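You operate a simulated robot arm through the tools that you are given. There is no shell and no other tool.

Carry out the task below with a simulated robot arm. There is one attempt and no reset: what you move stays moved.

Task
Set the valve block to HAND, swap its coil for the 12 V one and cap the IN port.
Fine: HAND first; the old coil goes in the red tray; the red cap fits IN. Set down upright: coil.

The check looks at the end state, three seconds after you hand in, the way a careful person would. Anything else that was tipped, shoved, dropped, spilled or broken makes it a failure. Lids that push on must go on centred and level and be pressed home; caps that screw on are set level and turned clockwise until they are tight.

Robot
A 7-joint arm with a fingered hand, fixed in place. Base frame: the origin is on the floor under the middle of its stand, x ahead of it, y to its left, z up; the work surface is at about z = 850. Readings come in mm, degrees, newtons and seconds.
With the tool pointing down near the work surface it reaches from about 320 to 720 mm from the base axis. Its first joint turns from -166.0 to 166.0 degrees. Payload 4 kg.
The tool frame sits at the grasp point between the pads (the TCP): z along the fingers, y along the line on which they close. The tips reach 26 mm beyond it. The gripper opens to 148 mm; its body begins 73 mm behind the TCP. The gripper is a hand of 3 fingers: y runs from the thumb to the fingers, the wrist lies at [0, 0, -239] in the tool frame, and closing takes about 1.5 s.
Orientation is that of the tool frame in the base frame, as a unit quaternion [x, y, z, w]. With the fingers straight down and closing along the base's y, the tool's x points along the base's -x, its y along +y and its z along -z.

Tools
- The arm moves only by the tool apply_moves. Its argument "rows" is one flat list of numbers, 7 for each row, row after row: the shift along the tool's x, y, z in units of 30 mm (1.0 is 30 mm), then the turn, a rotation vector about the tool's x, y, z in units of 8 degrees (1.0 is 8 degrees), then the closure, from 0 (fully open) to 1 (shut). In form: [dx, dy, dz, rx, ry, rz, jaw, dx, dy, dz, rx, ry, rz, jaw, ...]. A call has 1 to 20 rows; each row shifts and turns the commanded pose from where the row before left it, along the tool's axes as they then stand. A call with a number of a shift or a turn outside -1 to 1 is refused whole. Rows are played at 5 a second. More than 50 mm and 8.6 degrees between two rows, or a gripper value outside its range, and nothing of the call is played. A pose out of reach is approached as far as the arm can. The call stops where the force on the tool passes 40 N (or 10 N more than at its start, if that is more) or the arm is blocked; 0.2 s more then pass. The fingers move at their own pace (about 72 mm/s each) and stop on an object; they squeeze with about 34 N. The grip force told is the motor's: it shows also when the fingers shut on nothing. Time passes only in rows, and 0.2 s behind the last, so rows that do not move let the fingers close. It gives the time, the measured TCP pose, the force on the tool (base axes), the opening and the grip force at its end, in the units of the frame above (readings bear some noise), with the torque about the TCP (base axes, N m) and any sound that the robot's microphone picked up, and new pictures: "views" is both (left out), scene, wrist or none.
- Cameras (640 x 400 px; columns grow to the right, rows downward): "scene" is fixed at [399.1, 648.5, 1445.7]; the picture's right is [-0.46, 0.89, 0.00], its down [0.70, 0.36, -0.62] and it looks along [-0.55, -0.28, -0.79] (base axes); focal length 290 px, centre (320, 200). "wrist" rides on the gripper at [68, -39, -90] in the tool frame; the picture's right is [0.50, 0.87, 0.00], its down [-0.66, 0.38, -0.65] and it looks along [-0.57, 0.33, 0.76] (tool axes); focal length 222 px, centre (320, 200). There is no depth. A picture from a camera that has moved, and an enlarged one, comes with that camera's place and axes in the base frame and with its lens.
- lift_body(by): slides the trunk up (or, below 0, down) by that many mm; the arm rides with it, the base frame stays. It gives what a move gives, with no picture.
- preshape(shape): the hand has 3 fingers and takes this shape, open, in about a second: jaw (thumb against the fingers, like two jaws); tri (thumb and two fingers); tip (a fingertip pinch); poke (one finger out to press); point (the index stretched); flat (the hand flat); cup (the hand cupped); fist (a fist). The gripper value then closes the fingers along that shape, each until it touches; the sizes above hold for jaw. It gives what a move gives, with no picture.
- zoom(camera, box): a new picture of the part [left, top, right, bottom] of that camera's present view, enlarged. No time passes.
- close_job(): hands the job in; it is judged then, once.

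Places have to be worked out from the pictures, the camera data and where the tool is seen. Open the gripper and draw the arm clear of the work before you hand the job in, unless the task says otherwise.

The tools are called after "Request:" as name(argument=value, ...) on one line, values as JSON. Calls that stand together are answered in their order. apply_moves: Moves the arm, as the interface text tells. Its arguments: {"type":"object","properties":{"rows":{"type":"array"},"views":{"type":"string","enum":["both","scene","wrist","none"]}},"required":["rows"]} The other tools are called the same way: lift_body (by) moves the trunk up or down; preshape (shape) gives the hand a shape; zoom (camera, box) takes an enlarged picture of a part of a camera's view; close_job () hands the job in.

At the start:

```text
t: 0.0
tcp_pos: [218.8, 414.9, 1177.7]
tool_rot: [-0.001, 1.0, -0.001, -0.001]
ft_force: [-0.3, -0.5, 0.7]
moment: [-0.01, 0.0, 0.01]
finger_gap: 148.1
gripper_force: 0.1
shape: jaw
trunk travel left (down, up): [-525.0, 65.0]
```

scene: 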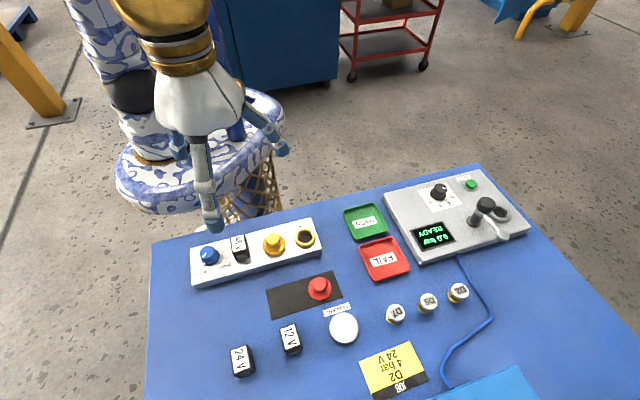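
wrist: 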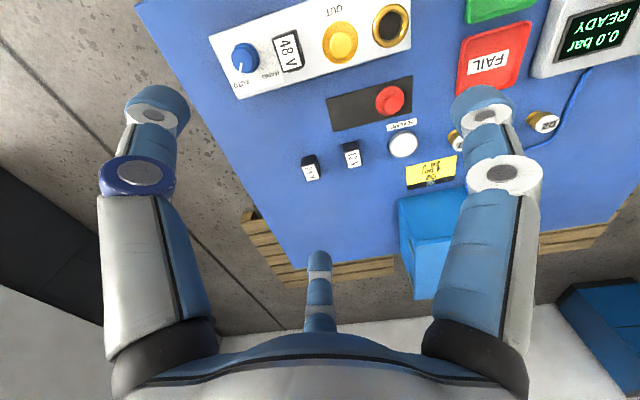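

I'll start by enlarging the pictures to read the block, coils, caps and trays before moving anything.

Request:
zoom(camera="scene", box=[180, 200, 340, 300])

Request:
zoom(camera="scene", box=[220, 260, 380, 390])

Request:
zoom(camera="scene", box=[330, 160, 540, 310])

Request:
zoom(camera="wrist", box=[200, 0, 440, 150])

Request:
zoom(camera="wrist", box=[280, 60, 480, 200])

```text
4.00 times, centred on (260, 250) of scene
camera zoom: at [399.1, 648.5, 1445.7], right [-0.46, 0.89, 0.0], down [0.7, 0.36, -0.62], along [-0.55, -0.28, -0.79], focal length 1158 px, centre (560, 0)
```

zoom: 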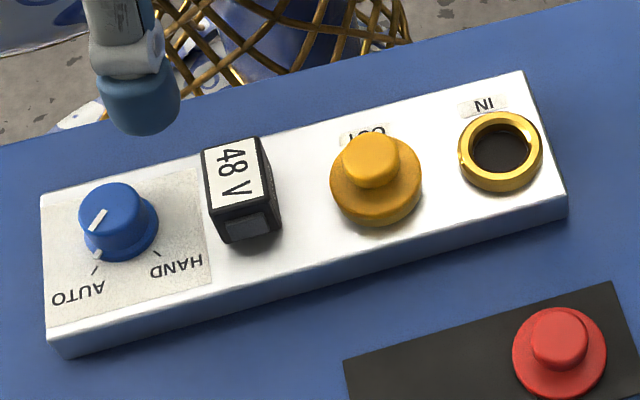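

```text
3.08 times, centred on (300, 325) of scene
camera zoom: at [399.1, 648.5, 1445.7], right [-0.46, 0.89, 0.0], down [0.7, 0.36, -0.62], along [-0.55, -0.28, -0.79], focal length 891 px, centre (382, -185)
```

zoom: 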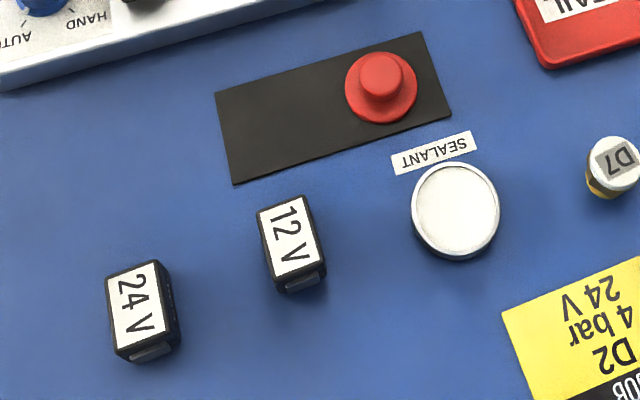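

```text
2.67 times, centred on (435, 235) of scene
camera zoom: at [399.1, 648.5, 1445.7], right [-0.46, 0.89, 0.0], down [0.7, 0.36, -0.62], along [-0.55, -0.28, -0.79], focal length 772 px, centre (13, 107)
```

zoom: 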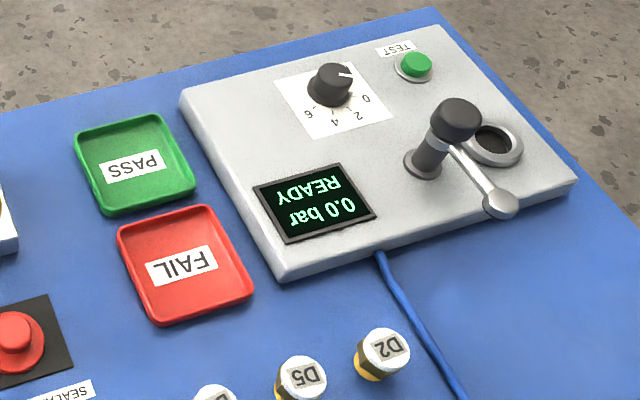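

```text
2.67 times, centred on (320, 75) of wrist
camera zoom: at [150.7, 375.3, 1266.6], right [-0.5, 0.87, 0.0], down [0.65, 0.38, 0.65], along [0.57, 0.33, -0.76], focal length 592 px, centre (320, 533)
```

zoom: 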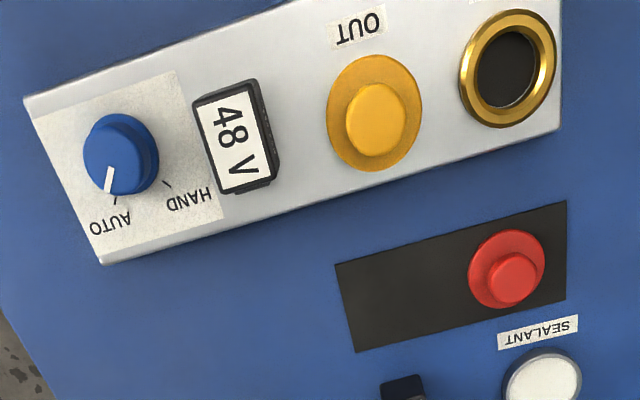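

```text
2.86 times, centred on (380, 130) of wrist
camera zoom: at [150.7, 375.3, 1266.6], right [-0.5, 0.87, 0.0], down [0.65, 0.38, 0.65], along [0.57, 0.33, -0.76], focal length 635 px, centre (149, 400)
```

zoom: 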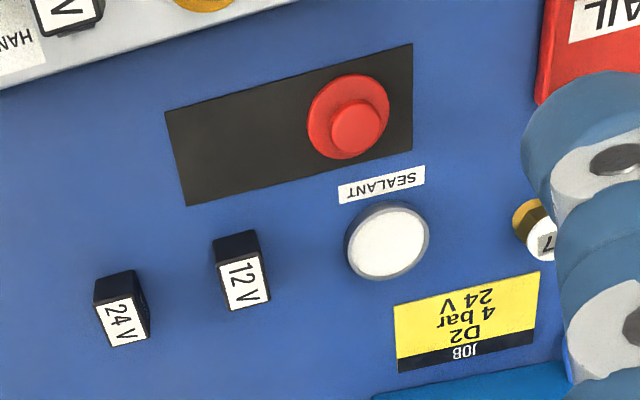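

The knob stands at AUTO at about (253, 312), the 48 V coil beside it, the IN port near (120, 469), the red cap near (201, 546), the 12 V coil near (312, 545), and the red tray near (69, 640). Before going near anything I close the hand in the air to see how the fingers travel.

Request:
apply_moves(rows=[0, 0, 0, 0, 0, 0, 0.5, 0, 0, 0, 0, 0, 0, 0.5, 0, 0, 0, 0, 0, 0, 0.5, 0, 0, 0, 0, 0, 0, 0.5, 0, 0, 0, 0, 0, 0, 0.5, 0, 0, 0, 0, 0, 0, 0.5], views="both")

```text
t: 1.4
tcp_pos: [217.9, 414.0, 1177.1]
tool_rot: [-0.001, 1.0, 0.0, 0.0]
ft_force: [0.4, 0.4, -0.1]
moment: [-0.02, 0.01, -0.04]
finger_gap: 74.4
gripper_force: 0.1
shape: jaw
trunk travel left (down, up): [-525.0, 65.0]
camera wrist: at [150.7, 375.3, 1266.6], right [-0.5, 0.87, 0.0], down [0.65, 0.38, 0.65], along [0.57, 0.33, -0.76], focal length 222 px, centre (320, 200)
```

scene: 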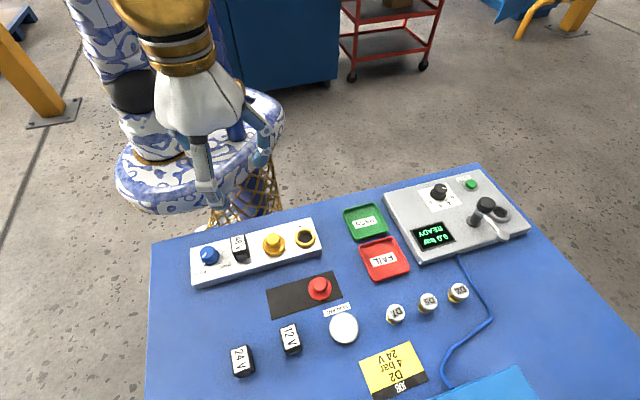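
wrist: 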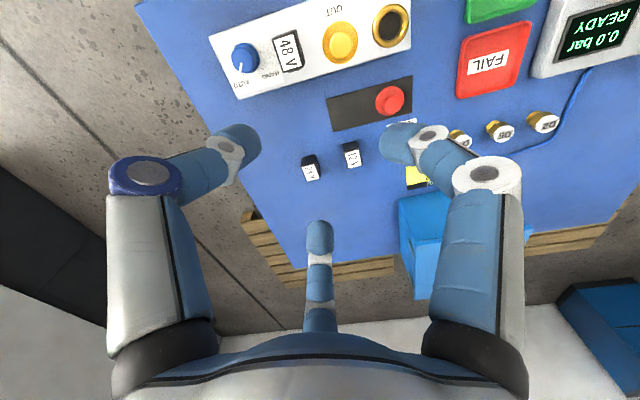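

The fingers close from three sides; I shut them fully to see where the tips meet.

Request:
apply_moves(rows=[0, 0, 0, 0, 0, 0, 0.85, 0, 0, 0, 0, 0, 0, 0.85, 0, 0, 0, 0, 0, 0, 0.85, 0, 0, 0, 0, 0, 0, 0.85, 0, 0, 0, 0, 0, 0, 0.85], views="wrist")

Request:
apply_moves(rows=[0, 0, 0, 0, 0, 0, 1, 0, 0, 0, 0, 0, 0, 1, 0, 0, 0, 0, 0, 0, 1, 0, 0, 0, 0, 0, 0, 1], views="wrist")

```text
t: 2.6
tcp_pos: [219.2, 414.8, 1178.2]
tool_rot: [-0.001, 1.0, 0.0, 0.0]
ft_force: [0.6, 0.1, 0.2]
moment: [0.04, -0.03, 0.0]
finger_gap: 22.5
gripper_force: 0.0
shape: jaw
trunk travel left (down, up): [-525.0, 65.0]
camera wrist: at [150.7, 375.3, 1266.6], right [-0.5, 0.87, 0.0], down [0.65, 0.38, 0.65], along [0.57, 0.33, -0.76], focal length 222 px, centre (320, 200)
```

wrist: 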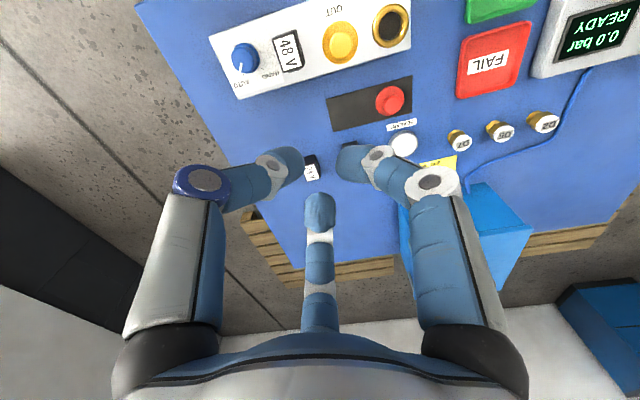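

```text
t: 3.6
tcp_pos: [218.9, 413.5, 1177.0]
tool_rot: [0.0, 1.0, 0.0, 0.0]
ft_force: [1.0, -0.1, 0.1]
moment: [0.01, 0.02, -0.01]
finger_gap: 0.1
gripper_force: 33.9
shape: jaw
trunk travel left (down, up): [-525.0, 65.0]
camera wrist: at [150.7, 375.3, 1266.6], right [-0.5, 0.87, 0.0], down [0.65, 0.38, 0.65], along [0.57, 0.33, -0.76], focal length 222 px, centre (320, 200)
```

wrist: 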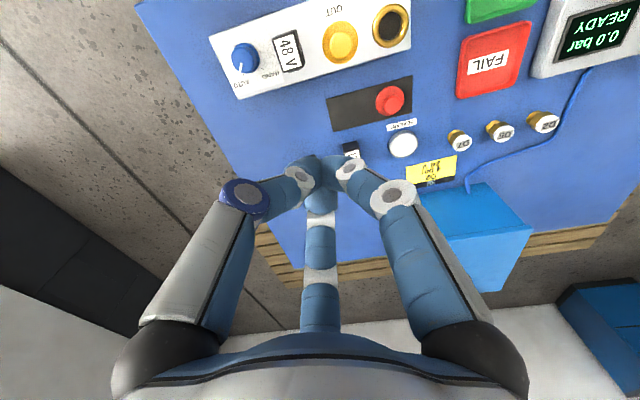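

All three tips meet at the TCP, which suits round parts. I'll look at the tri and tip shapes next, which may suit the rectangular coil better.

Request:
preshape(shape="tip")

Request:
apply_moves(rows=[0, 0, 0, 0, 0, 0, 0.0, 0, 0, 0, 0, 0, 0, 0.0], views="wrist")

Request:
apply_moves(rows=[0, 0, 0, 0, 0, 0, 1, 0, 0, 0, 0, 0, 0, 1, 0, 0, 0, 0, 0, 0, 1, 0, 0, 0, 0, 0, 0, 1, 0, 0, 0, 0, 0, 0, 1, 0, 0, 0, 0, 0, 0, 1, 0, 0, 0, 0, 0, 0, 1], views="both")

Request:
preshape(shape="tri")

Request:
apply_moves(rows=[0, 0, 0, 0, 0, 0, 0.0, 0, 0, 0, 0, 0, 0, 0.0], views="wrist")

Request:
apply_moves(rows=[0, 0, 0, 0, 0, 0, 1, 0, 0, 0, 0, 0, 0, 1, 0, 0, 0, 0, 0, 0, 1, 0, 0, 0, 0, 0, 0, 1, 0, 0, 0, 0, 0, 0, 1, 0, 0, 0, 0, 0, 0, 1, 0, 0, 0, 0, 0, 0, 1], views="both")

```text
t: 4.5
tcp_pos: [219.7, 413.3, 1176.3]
tool_rot: [-0.001, 1.0, 0.0, 0.0]
ft_force: [-0.1, 0.8, -0.4]
moment: [0.04, 0.03, -0.01]
finger_gap: 147.9
gripper_force: 0.0
shape: tip
trunk travel left (down, up): [-525.0, 65.0]
```

```text
t: 5.1
tcp_pos: [219.4, 413.9, 1177.0]
tool_rot: [0.0, 1.0, 0.0, -0.001]
ft_force: [-0.5, 0.7, 0.3]
moment: [0.0, -0.01, 0.0]
finger_gap: 147.7
gripper_force: 0.0
shape: tip
trunk travel left (down, up): [-525.0, 65.0]
camera wrist: at [150.7, 375.2, 1266.6], right [-0.5, 0.87, 0.0], down [0.65, 0.38, 0.65], along [0.57, 0.33, -0.76], focal length 222 px, centre (320, 200)
```

wrist: 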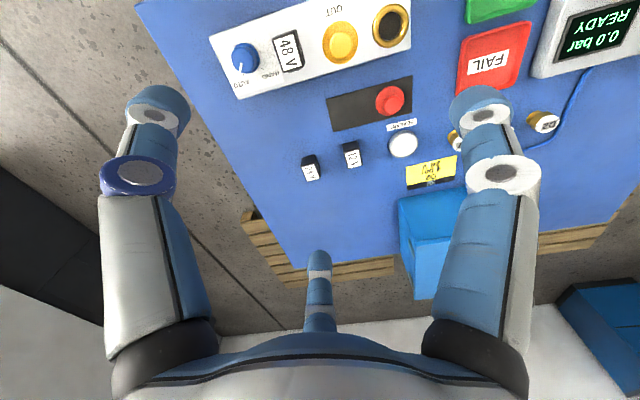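

```text
t: 6.7
tcp_pos: [218.7, 412.8, 1177.1]
tool_rot: [-0.001, 1.0, 0.001, 0.0]
ft_force: [-0.4, -0.2, -0.3]
moment: [0.02, -0.03, 0.0]
finger_gap: 0.1
gripper_force: 34.3
shape: tip
trunk travel left (down, up): [-525.0, 65.0]
camera wrist: at [150.7, 375.3, 1266.6], right [-0.5, 0.87, 0.0], down [0.65, 0.38, 0.65], along [0.57, 0.33, -0.76], focal length 222 px, centre (320, 200)
```

scene: 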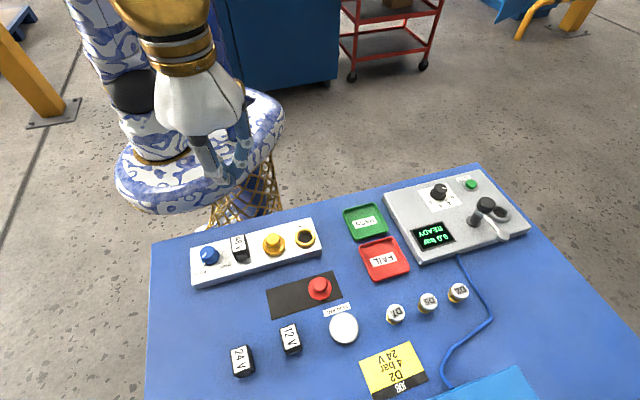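
wrist: 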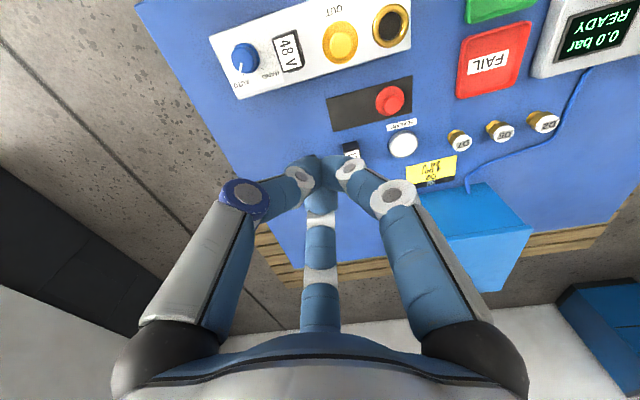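

```text
t: 7.6
tcp_pos: [219.1, 414.0, 1176.3]
tool_rot: [0.0, 1.0, 0.0, 0.0]
ft_force: [0.1, -0.5, 0.2]
moment: [-0.01, 0.01, 0.04]
finger_gap: 147.8
gripper_force: 0.2
shape: tri
trunk travel left (down, up): [-525.0, 65.0]
```

```text
t: 8.2
tcp_pos: [219.2, 414.6, 1177.0]
tool_rot: [-0.002, 1.0, 0.0, 0.0]
ft_force: [0.2, -0.3, 0.6]
moment: [0.01, 0.0, 0.0]
finger_gap: 147.8
gripper_force: 0.0
shape: tri
trunk travel left (down, up): [-525.0, 65.0]
camera wrist: at [150.7, 375.3, 1266.6], right [-0.5, 0.87, 0.0], down [0.65, 0.38, 0.65], along [0.57, 0.33, -0.76], focal length 222 px, centre (320, 200)
```

wrist: 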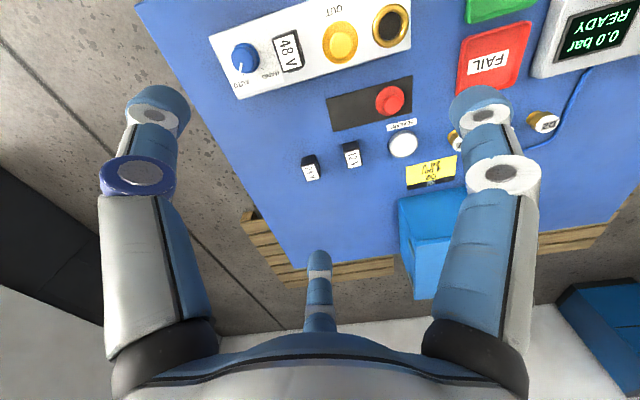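

```text
t: 9.8
tcp_pos: [219.1, 413.7, 1177.8]
tool_rot: [-0.001, 1.0, 0.0, -0.001]
ft_force: [-0.6, -0.1, 0.3]
moment: [-0.04, 0.0, 0.0]
finger_gap: 0.1
gripper_force: 34.2
shape: tri
trunk travel left (down, up): [-525.0, 65.0]
camera wrist: at [150.7, 375.3, 1266.6], right [-0.5, 0.87, 0.0], down [0.65, 0.38, 0.65], along [0.57, 0.33, -0.76], focal length 222 px, centre (320, 200)
```

scene: 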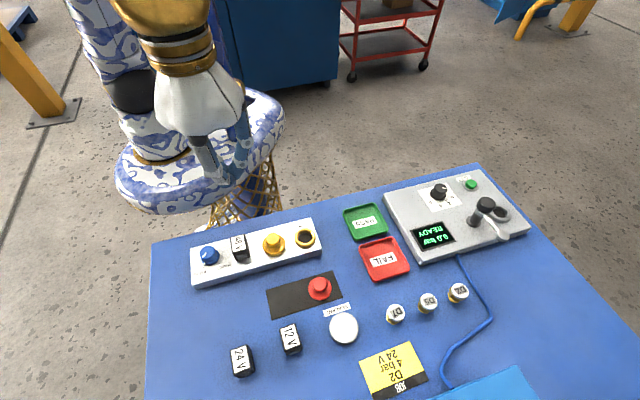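
wrist: 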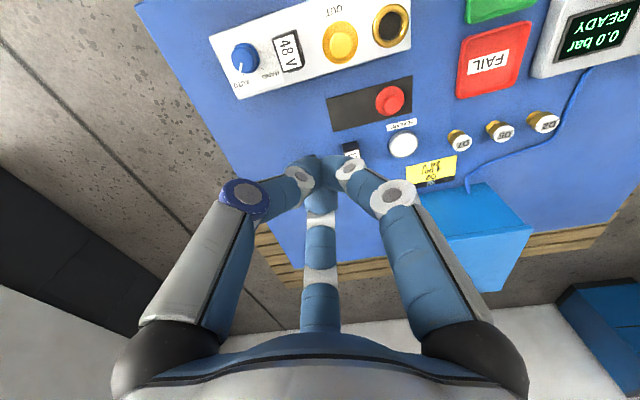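

All three shapes travel alike, so I'll stay with jaw. I open the hand and go lower with the block in the wrist view, towards (160, 360) at z about 1060, to measure things closely.

Request:
preshape(shape="jaw")

Request:
apply_moves(rows=[0.5, -0.5, 0.8, 0, 0, 0, 0, 0.5, -0.5, 0.8, 0, 0, 0, 0, 0.5, -0.5, 0.8, 0, 0, 0, 0, 0.5, -0.3, 0.8, 0, 0, 0, 0, 0, 0, 0.8, 0, 0, 0, 0, 0, 0, 0, 0, 0, 0, 0], views="both")

```text
t: 10.7
tcp_pos: [219.0, 413.5, 1177.5]
tool_rot: [-0.001, 1.0, 0.0, -0.001]
ft_force: [0.1, 0.0, 1.3]
moment: [0.03, -0.03, -0.01]
finger_gap: 147.8
gripper_force: 0.0
shape: jaw
trunk travel left (down, up): [-525.0, 65.0]
```

```text
t: 12.1
tcp_pos: [158.7, 359.6, 1055.1]
tool_rot: [0.0, 1.0, 0.0, 0.0]
ft_force: [0.1, 0.1, -0.2]
moment: [0.0, -0.01, 0.0]
finger_gap: 147.9
gripper_force: 0.0
shape: jaw
trunk travel left (down, up): [-525.0, 65.0]
camera wrist: at [90.5, 320.6, 1144.5], right [-0.5, 0.87, 0.0], down [0.65, 0.38, 0.65], along [0.57, 0.33, -0.76], focal length 222 px, centre (320, 200)
```

scene: 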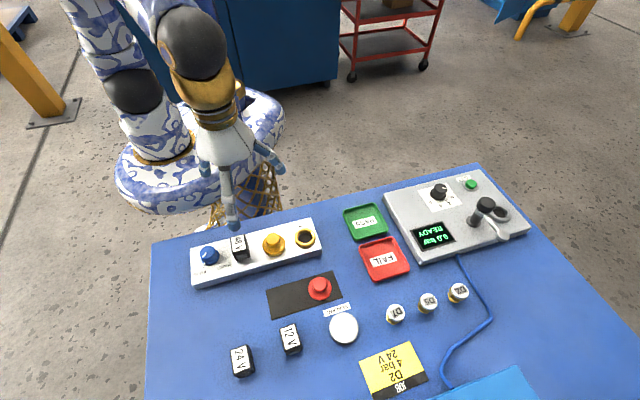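
wrist: 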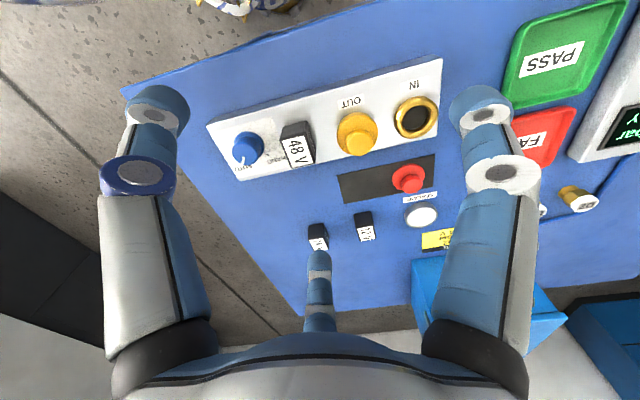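

Request:
zoom(camera="wrist", box=[200, 50, 456, 210])

Request:
zoom(camera="wrist", box=[206, 110, 334, 190])

Request:
zoom(camera="wrist", box=[320, 60, 480, 160])

Request:
zoom(camera="scene", box=[188, 225, 268, 275])

```text
2.50 times, centred on (328, 130) of wrist
camera zoom: at [90.5, 320.6, 1144.5], right [-0.5, 0.87, 0.0], down [0.65, 0.38, 0.65], along [0.57, 0.33, -0.76], focal length 555 px, centre (300, 375)
```

zoom: 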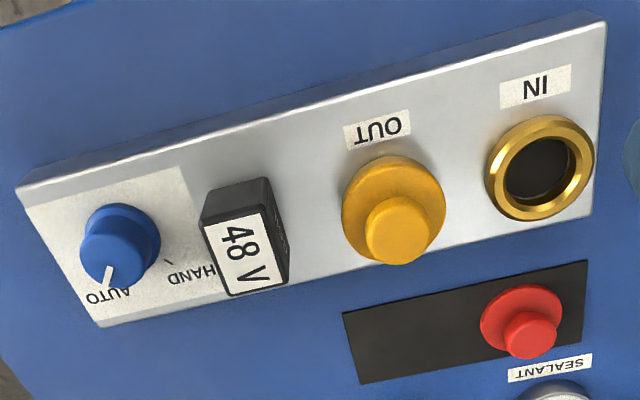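

```text
5.00 times, centred on (270, 150) of wrist
camera zoom: at [90.5, 320.6, 1144.5], right [-0.5, 0.87, 0.0], down [0.65, 0.38, 0.65], along [0.57, 0.33, -0.76], focal length 1111 px, centre (570, 450)
```

zoom: 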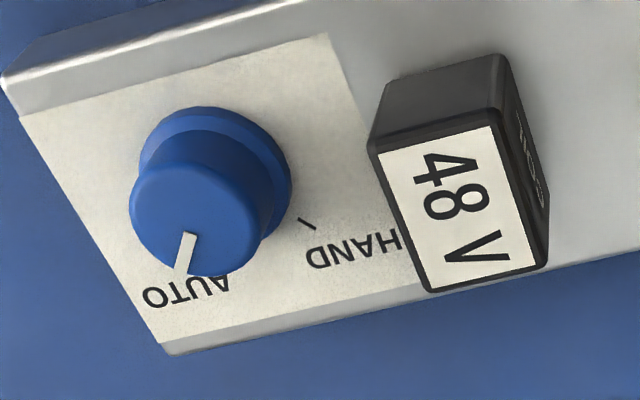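

```text
4.00 times, centred on (400, 110) of wrist
camera zoom: at [90.5, 320.6, 1144.5], right [-0.5, 0.87, 0.0], down [0.65, 0.38, 0.65], along [0.57, 0.33, -0.76], focal length 888 px, centre (0, 560)
```

zoom: 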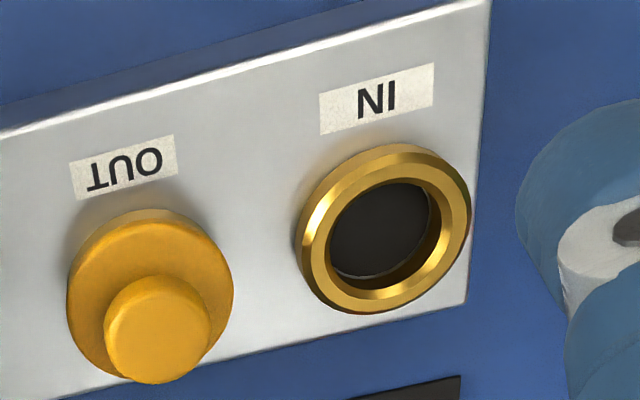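

```text
8.00 times, centred on (228, 250) of scene
camera zoom: at [399.1, 648.5, 1445.7], right [-0.46, 0.89, 0.0], down [0.7, 0.36, -0.62], along [-0.55, -0.28, -0.79], focal length 2317 px, centre (1056, -200)
```

zoom: 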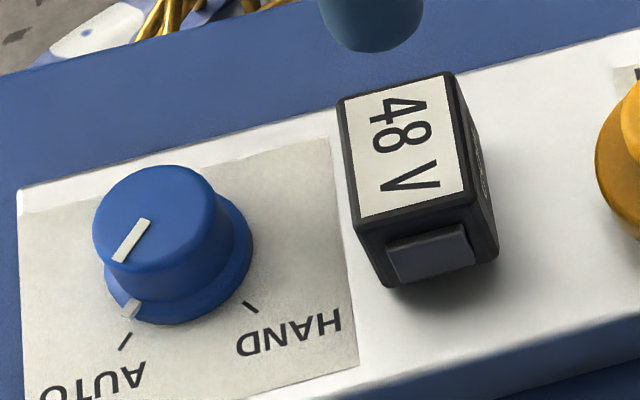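

The numbers triangulate well. The block runs at 135° in the base frame with its top at about z 875. The knob top is at (251, 308.5, 905) with a radius of about 15, and the 48 V coil top at (210, 361, 918) measures about 28 × 36. The AUTO and HAND ticks are about 90° apart, counter-clockwise seen from above. I go over the knob, half closed and turned -12° so that no finger faces the coil.

Request:
apply_moves(rows=[-0.77, -0.425, 0.6, 0, 0, 0, 0.3, -0.77, -0.425, 0.6, 0, 0, 0, 0.5, -0.77, -0.425, 0.6, 0, 0, -0.75, 0.5, -0.72, -0.58, 0.6, 0, 0, -0.75, 0.5, 0, 0, 0.6, 0, 0, 0, 0.5, 0, 0, 0, 0, 0, 0, 0.5], views="both")

```text
t: 13.5
tcp_pos: [252.5, 305.8, 967.9]
tool_rot: [-0.105, 0.995, 0.0, 0.0]
ft_force: [0.0, -0.1, 0.2]
moment: [0.01, -0.04, 0.0]
finger_gap: 74.3
gripper_force: 0.0
shape: jaw
trunk travel left (down, up): [-525.0, 65.0]
camera wrist: at [193.7, 254.5, 1056.7], right [-0.67, 0.74, 0.0], down [0.56, 0.51, 0.65], along [0.49, 0.44, -0.76], focal length 222 px, centre (320, 200)
```

scene: 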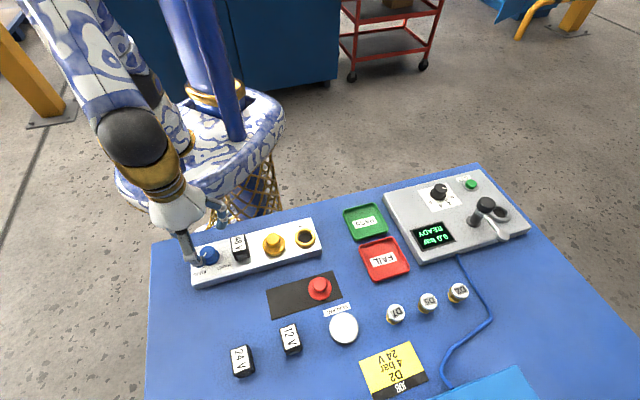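
wrist: 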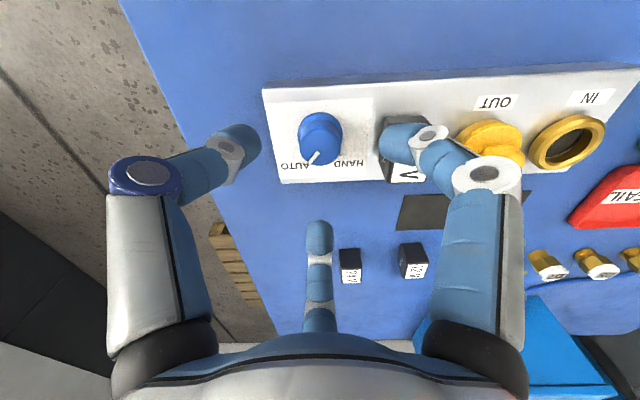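

Finger A passes close to the coil's corner, so I'll turn further, to about -20°. First I check the knob's centre in an enlarged view from here.

Request:
zoom(camera="wrist", box=[256, 80, 416, 180])

Request:
zoom(camera="scene", box=[160, 210, 260, 280])

```text
4.00 times, centred on (336, 130) of wrist
camera zoom: at [193.7, 254.5, 1056.7], right [-0.67, 0.74, 0.0], down [0.56, 0.51, 0.65], along [0.49, 0.44, -0.76], focal length 888 px, centre (256, 480)
```

zoom: 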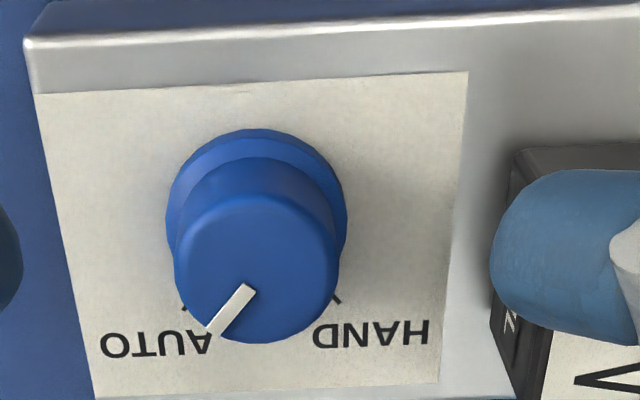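

```text
5.71 times, centred on (210, 245) of scene
camera zoom: at [399.1, 648.5, 1445.7], right [-0.46, 0.89, 0.0], down [0.7, 0.36, -0.62], along [-0.55, -0.28, -0.79], focal length 1655 px, centre (949, -57)
```

zoom: 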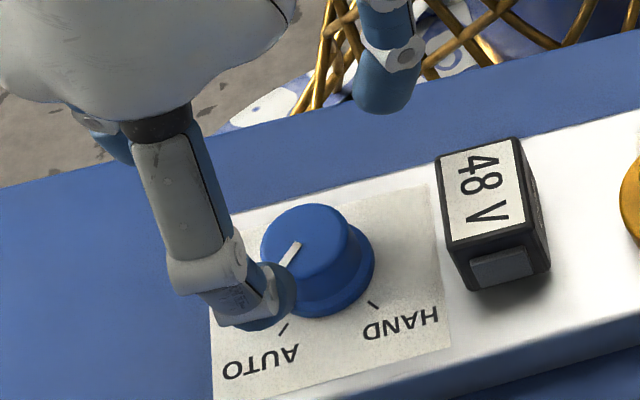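

The knob centre reads (252, 308). I correct by 1.6 mm, turn to -20° and lower around the knob until the tips are at z about 884, still half open.

Request:
apply_moves(rows=[-0.024, 0.049, 0, 0, 0, -1, 0.6, 0, 0, 0.5, 0, 0, 0, 0.6, 0, 0, 0.5, 0, 0, 0, 0.6, 0, 0, 0.5, 0, 0, 0, 0.6, 0, 0, 0.4, 0, 0, 0, 0.6, 0, 0, 0, 0, 0, 0, 0.6], views="both")

```text
t: 14.9
tcp_pos: [251.8, 309.1, 909.7]
tool_rot: [-0.174, 0.985, 0.0, 0.0]
ft_force: [0.8, 0.3, -0.2]
moment: [-0.01, 0.0, -0.03]
finger_gap: 59.4
gripper_force: 0.1
shape: jaw
trunk travel left (down, up): [-525.0, 65.0]
camera wrist: at [201.6, 249.4, 1000.0], right [-0.77, 0.64, 0.0], down [0.49, 0.58, 0.65], along [0.42, 0.5, -0.76], focal length 222 px, centre (320, 200)
```

scene: 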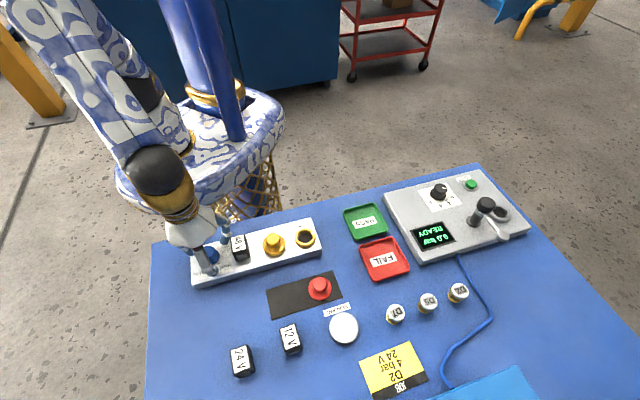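
wrist: 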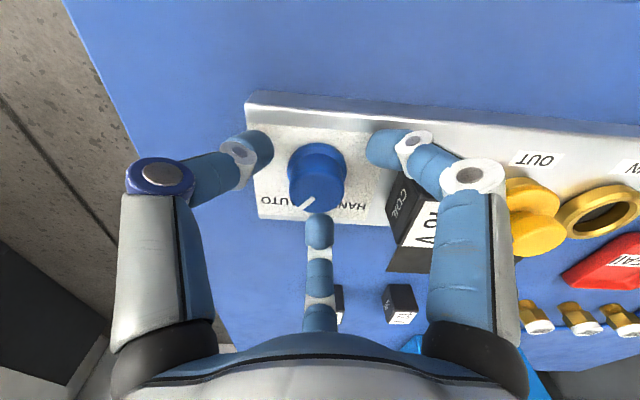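

The hand is centred around the knob with clearance to the coil. I close onto the knob.

Request:
apply_moves(rows=[0, 0, 0, 0, 0, 0, 0.75, 0, 0, 0, 0, 0, 0, 0.85, 0, 0, 0, 0, 0, 0, 1, 0, 0, 0, 0, 0, 0, 1, 0, 0, 0, 0, 0, 0, 1], views="both")

```text
t: 16.1
tcp_pos: [252.0, 309.2, 911.1]
tool_rot: [-0.175, 0.985, 0.0, 0.0]
ft_force: [0.0, -0.6, -7.4]
moment: [-0.03, -0.01, 0.05]
finger_gap: 26.3
gripper_force: 34.4
shape: jaw
trunk travel left (down, up): [-525.0, 65.0]
camera wrist: at [201.7, 249.5, 1000.0], right [-0.77, 0.64, 0.0], down [0.49, 0.58, 0.65], along [0.42, 0.5, -0.76], focal length 222 px, centre (320, 200)
```

scene: 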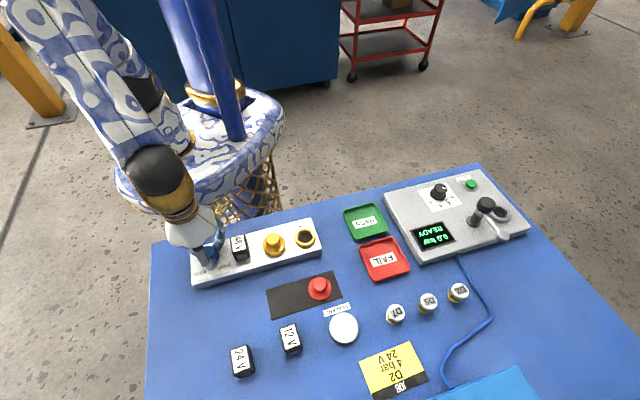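
wrist: 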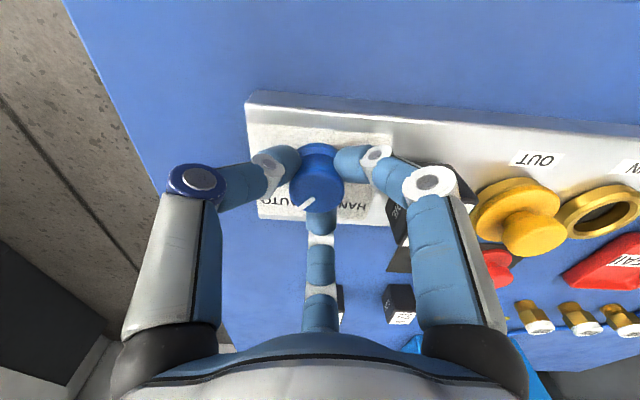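

The grip is firm, with a gap of 26 mm on the knob. I turn counter-clockwise 48° in small steps.

Request:
apply_moves(rows=[0, 0, 0, 0, 0, -0.5, 1, 0, 0, 0, 0, 0, -0.5, 1, 0, 0, 0, 0, 0, -0.5, 1, 0, 0, 0, 0, 0, -0.5, 1, 0, 0, 0, 0, 0, -0.5, 1, 0, 0, 0, 0, 0, -0.5, 1, 0, 0, 0, 0, 0, -0.5, 1, 0, 0, 0, 0, 0, -0.5, 1, 0, 0, 0, 0, 0, -0.5, 1, 0, 0, 0, 0, 0, -0.5, 1, 0, 0, 0, 0, 0, -0.5, 1, 0, 0, 0, 0, 0, -0.5, 1], views="both")

```text
t: 18.7
tcp_pos: [252.9, 307.7, 909.1]
tool_rot: [-0.56, 0.829, 0.001, 0.001]
ft_force: [5.7, -7.6, 7.1]
moment: [-0.22, -0.22, 0.0]
finger_gap: 26.4
gripper_force: 34.0
shape: jaw
trunk travel left (down, up): [-525.0, 65.0]
camera wrist: at [262.6, 230.8, 999.3], right [-0.99, -0.14, 0.0], down [-0.11, 0.75, 0.65], along [-0.09, 0.65, -0.76], focal length 222 px, centre (320, 200)
```

scene: 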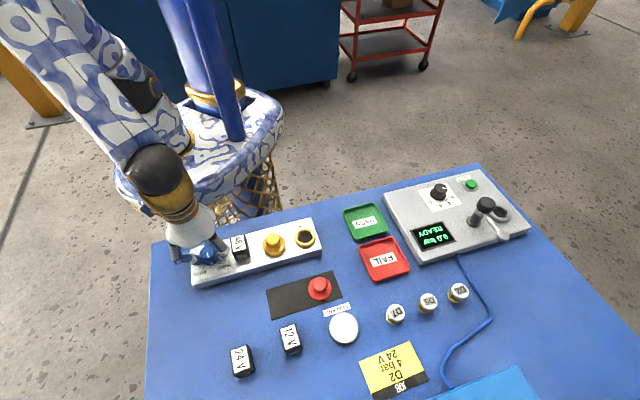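
wrist: 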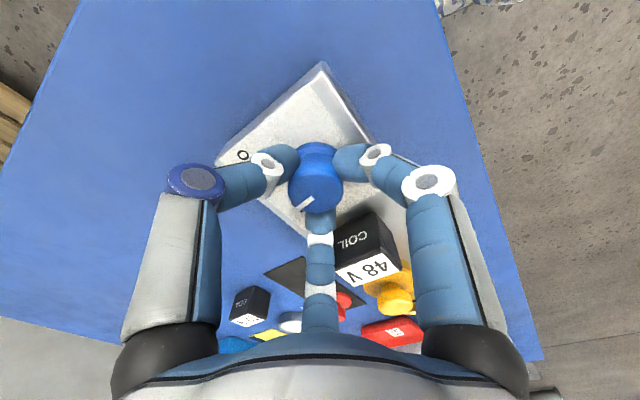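

The pointer has moved with the hand by 48° and the coil is untouched. I let go with a small opening, rise, turn back 48°, and go down for a second grip.

Request:
apply_moves(rows=[0, 0, 0, 0, 0, 0, 0.65, 0, 0, 0, 0, 0, 0, 0.65, 0, 0, 0, 0, 0, 0, 0.65, 0, 0, -0.7, 0, 0, 0, 0.65, 0, 0, -0.7, 0, 0, 0, 0.65, 0, 0, 0, 0, 0, 1, 0.65, 0, 0, 0, 0, 0, 1, 0.65, 0, 0, 0, 0, 0, 1, 0.65, 0, 0, 0, 0, 0, 1, 0.65, 0, 0, 0, 0, 0, 1, 0.65, 0, 0, 0, 0, 0, 1, 0.65, 0, 0, 0, 0, 0, 0, 0.65], views="both")

Request:
zoom(camera="wrist", box=[240, 80, 400, 200])

```text
t: 21.3
tcp_pos: [251.5, 308.2, 951.5]
tool_rot: [-0.173, 0.985, 0.0, 0.0]
ft_force: [-0.4, -0.2, 0.1]
moment: [0.01, -0.02, -0.01]
finger_gap: 51.7
gripper_force: 0.0
shape: jaw
trunk travel left (down, up): [-525.0, 65.0]
camera wrist: at [200.8, 248.7, 1041.7], right [-0.77, 0.64, 0.0], down [0.49, 0.58, 0.65], along [0.42, 0.5, -0.76], focal length 222 px, centre (320, 200)
```

scene: 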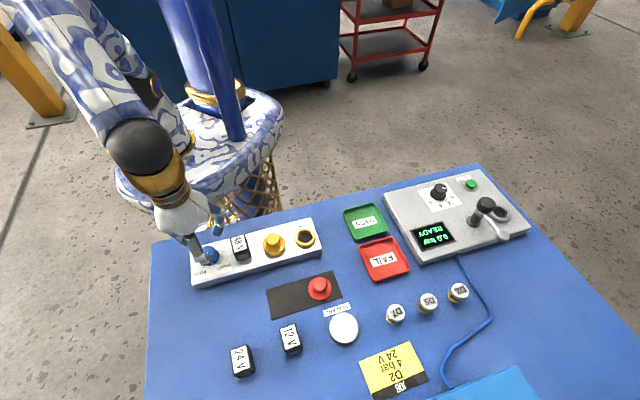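
wrist: 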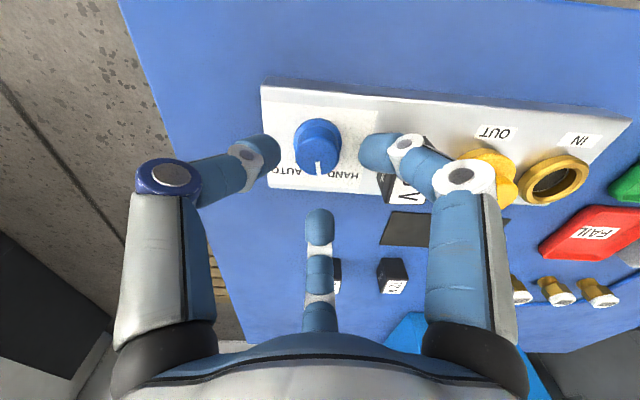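

```text
3.33 times, centred on (320, 140) of wrist
camera zoom: at [200.8, 248.7, 1041.7], right [-0.77, 0.64, 0.0], down [0.49, 0.58, 0.65], along [0.42, 0.5, -0.76], focal length 740 px, centre (320, 400)
```

zoom: 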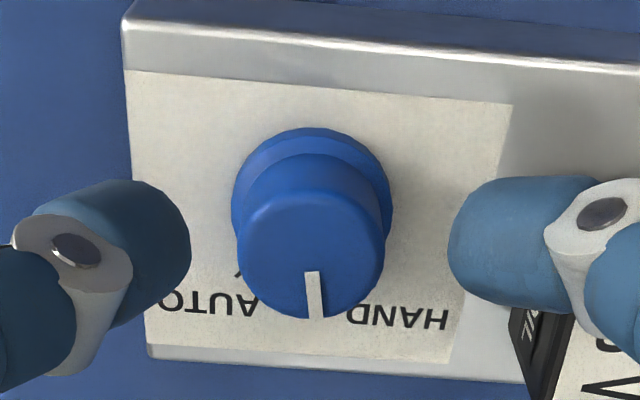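

The pointer is now about halfway, roughly 50° round with about 40° left. I regrip at -20° and turn another 40°.

Request:
apply_moves(rows=[0, 0, 0.7, 0, 0, 0, 0.65, 0, 0, 0.7, 0, 0, 0, 0.65, 0, 0, 0, 0, 0, 0, 0.85, 0, 0, 0, 0, 0, 0, 1, 0, 0, 0, 0, 0, 0, 1, 0, 0, 0, 0, 0, 0, 1, 0, 0, 0, 0, 0, -0.5, 1, 0, 0, 0, 0, 0, -0.5, 1, 0, 0, 0, 0, 0, -0.5, 1, 0, 0, 0, 0, 0, -0.5, 1, 0, 0, 0, 0, 0, -0.5, 1, 0, 0, 0, 0, 0, -0.5, 1, 0, 0, 0, 0, 0, -0.5, 1, 0, 0, 0, 0, 0, -0.5, 1, 0, 0, 0, 0, 0, -0.5, 1, 0, 0, 0, 0, 0, -0.5, 1], views="both")

Request:
zoom(camera="wrist", box=[240, 100, 400, 220])

```text
t: 24.7
tcp_pos: [251.9, 306.1, 911.8]
tool_rot: [-0.501, 0.865, -0.001, -0.001]
ft_force: [0.2, -12.3, 2.8]
moment: [-0.23, -0.1, -0.29]
finger_gap: 25.9
gripper_force: 33.9
shape: jaw
trunk travel left (down, up): [-525.0, 65.0]
camera wrist: at [251.4, 228.6, 1000.2], right [-1.0, 0.0, 0.0], down [0.0, 0.76, 0.65], along [0.0, 0.65, -0.76], focal length 222 px, centre (320, 200)
```

scene: 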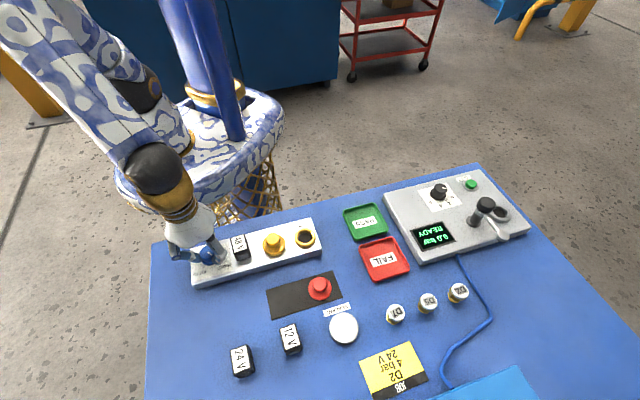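
wrist: 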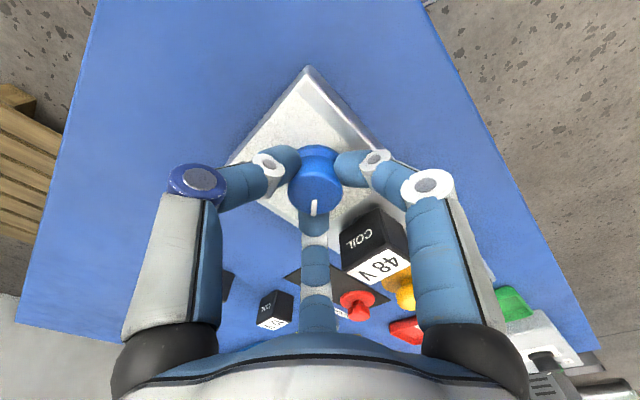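

```text
3.33 times, centred on (320, 160) of wrist
camera zoom: at [251.4, 228.6, 1000.2], right [-1.0, 0.0, 0.0], down [0.0, 0.76, 0.65], along [0.0, 0.65, -0.76], focal length 740 px, centre (320, 333)
```

zoom: 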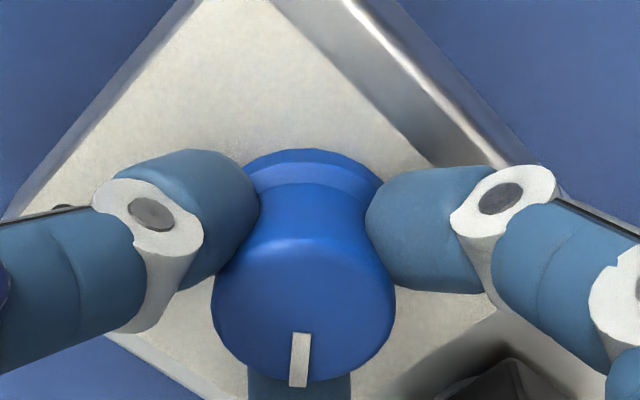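

The pointer now stands near 87–90°, and the torque shows some resistance, perhaps a stop. I let go, rise and shift aside so I can read the pointer against the HAND tick.

Request:
apply_moves(rows=[0, 0, 0, 0, 0, 0, 0.65, 0, 0, 0, 0, 0, 0, 0.65, 0, 0, 0, 0, 0, 0, 0.65, 0, 0, -0.8, 0, 0, 0, 0.65, 0, 0, -0.8, 0, 0, 0, 0.65, 0, 0, -0.8, 0, 0, 0, 0.5, 0, 0, -0.8, 0, 0, 0.5, 0.5, 0, 0, -0.4, 0, 0, 1, 0.5, 0, 0, 0, 0, 0, 1, 0.5, 0, 0, 0, 0, 0, 1, 0.5, 0, 0, 0, 0, 0, 1, 0.5, 0, 0, 0, 0, 0, 0, 0.5], views="both")

Request:
zoom(camera="scene", box=[170, 220, 266, 280])

Request:
zoom(camera="wrist", box=[240, 80, 440, 220])

```text
t: 27.3
tcp_pos: [252.7, 307.4, 1019.6]
tool_rot: [-0.208, 0.978, 0.0, 0.0]
ft_force: [-0.3, -0.3, 0.9]
moment: [0.0, -0.01, 0.04]
finger_gap: 73.3
gripper_force: 0.0
shape: jaw
trunk travel left (down, up): [-525.0, 65.0]
camera wrist: at [205.9, 245.7, 1108.2], right [-0.81, 0.59, 0.0], down [0.44, 0.61, 0.65], along [0.38, 0.53, -0.76], focal length 222 px, centre (320, 200)
```

scene: 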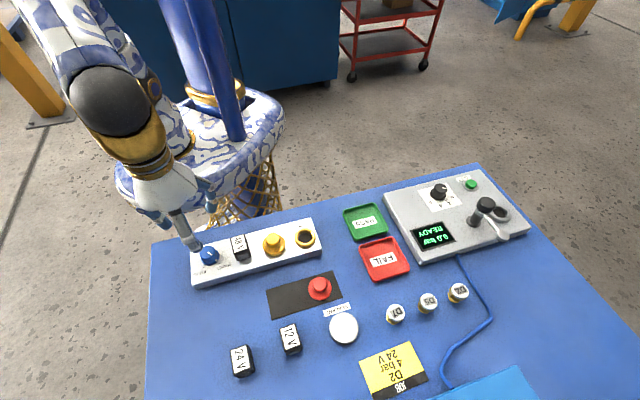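
wrist: 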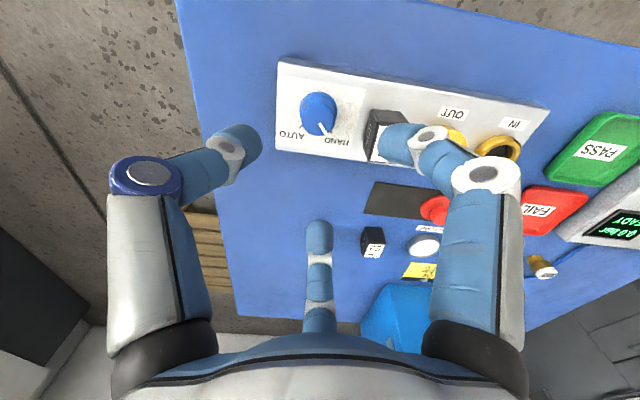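

```text
6.67 times, centred on (218, 250) of scene
camera zoom: at [399.1, 648.5, 1445.7], right [-0.46, 0.89, 0.0], down [0.7, 0.36, -0.62], along [-0.55, -0.28, -0.79], focal length 1931 px, centre (1000, -133)
```

zoom: 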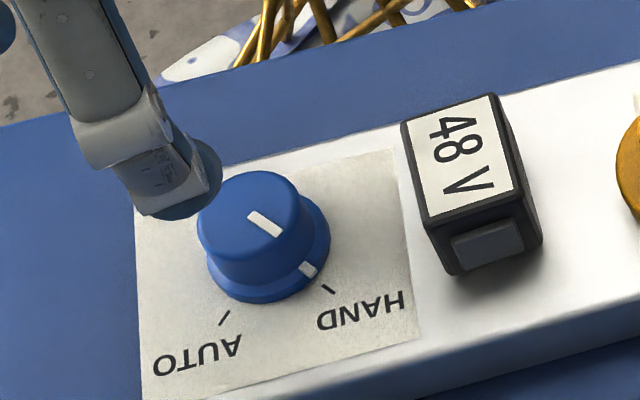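

```text
2.86 times, centred on (340, 150) of wrist
camera zoom: at [205.9, 245.7, 1108.2], right [-0.81, 0.59, 0.0], down [0.44, 0.61, 0.65], along [0.38, 0.53, -0.76], focal length 635 px, centre (263, 343)
```

zoom: 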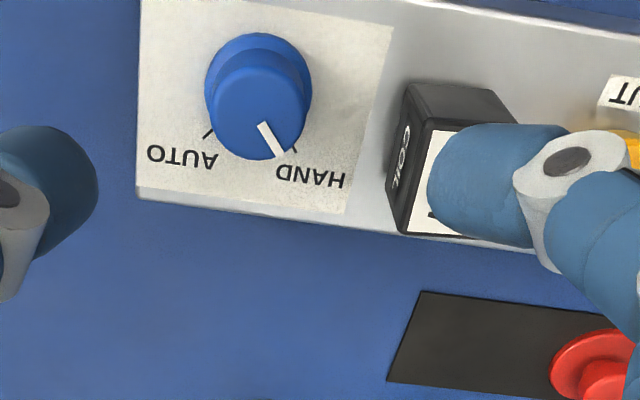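

The pointer looks close to the HAND tick; I enlarge more to judge the alignment precisely.

Request:
zoom(camera="scene", box=[192, 238, 232, 268])

Request:
zoom(camera="wrist", box=[280, 80, 360, 150])

```text
13.33 times, centred on (212, 253) of scene
camera zoom: at [399.1, 648.5, 1445.7], right [-0.46, 0.89, 0.0], down [0.7, 0.36, -0.62], along [-0.55, -0.28, -0.79], focal length 3861 px, centre (1760, -507)
```

zoom: 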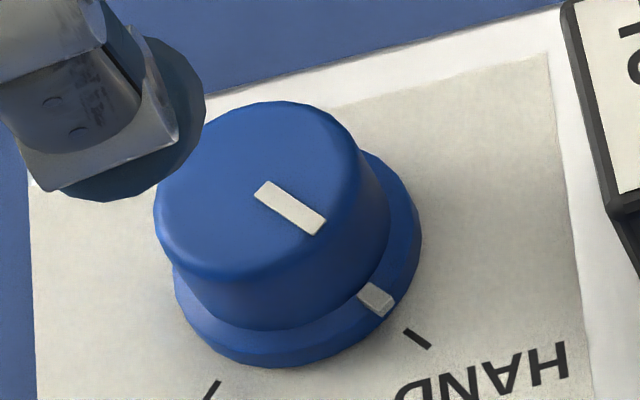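

```text
5.71 times, centred on (320, 115) of wrist
camera zoom: at [205.9, 245.7, 1108.2], right [-0.81, 0.59, 0.0], down [0.44, 0.61, 0.65], along [0.38, 0.53, -0.76], focal length 1269 px, centre (320, 686)
```

zoom: 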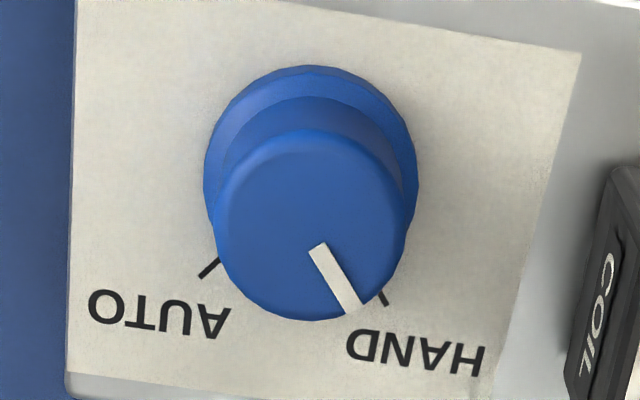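

Tick lines put the knob axis at (252.4, 308). The pointer reads about 86–88° against the HAND tick at 90°, perhaps a few degrees short. I go down once more and nudge it on by a few degrees, watching the torque for the stop.

Request:
apply_moves(rows=[0, 0, 0.9, 0, 0, 0, 0.65, 0, 0, 0.9, 0, 0, 0, 0.65, 0, 0, 0.9, 0, 0, 0, 0.65, 0, 0, 0.92, 0, 0, 0, 0.65, 0, 0, 0, 0, 0, 0, 0.85, 0, 0, 0, 0, 0, 0, 1, 0, 0, 0, 0, 0, 0, 1, 0, 0, 0, 0, 0, 0, 1], views="wrist")

Request:
apply_moves(rows=[0, 0, 0, 0, 0, -0.25, 1, 0, 0, 0, 0, 0, -0.25, 1, 0, 0, 0, 0, 0, 0, 1], views="wrist")

```text
t: 29.1
tcp_pos: [251.2, 309.0, 911.6]
tool_rot: [-0.208, 0.978, -0.001, -0.001]
ft_force: [-2.8, -2.0, -10.1]
moment: [-0.08, 0.01, -0.11]
finger_gap: 26.2
gripper_force: 34.1
shape: jaw
trunk travel left (down, up): [-525.0, 65.0]
camera wrist: at [205.3, 246.8, 1000.4], right [-0.81, 0.59, 0.0], down [0.44, 0.61, 0.65], along [0.38, 0.53, -0.76], focal length 222 px, centre (320, 200)
```

wrist: 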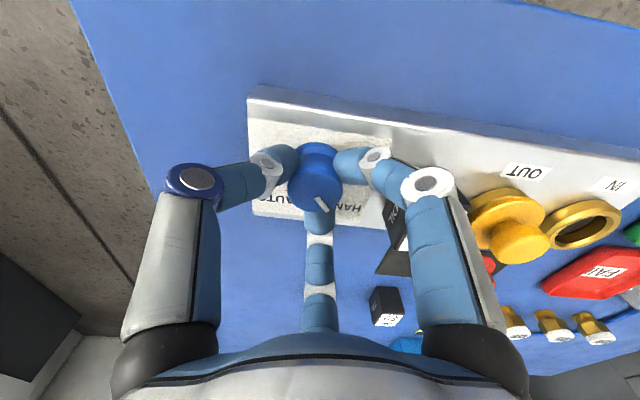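

```text
t: 29.9
tcp_pos: [250.5, 308.3, 909.7]
tool_rot: [-0.243, 0.97, 0.0, -0.001]
ft_force: [-3.0, -0.7, -3.2]
moment: [-0.06, -0.03, -0.21]
finger_gap: 26.2
gripper_force: 33.9
shape: jaw
trunk travel left (down, up): [-525.0, 65.0]
camera wrist: at [209.1, 243.2, 999.9], right [-0.85, 0.53, 0.0], down [0.4, 0.64, 0.65], along [0.35, 0.56, -0.76], focal length 222 px, centre (320, 200)
```

wrist: 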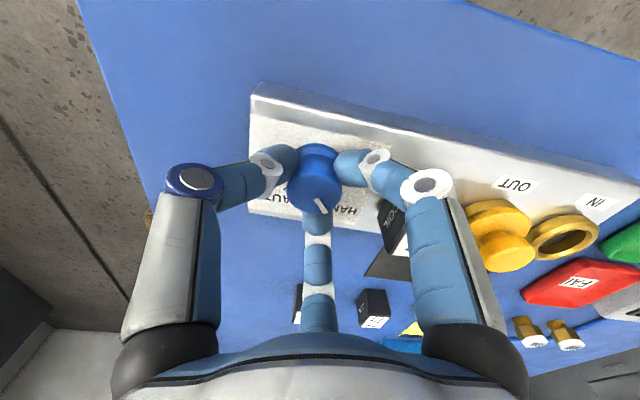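

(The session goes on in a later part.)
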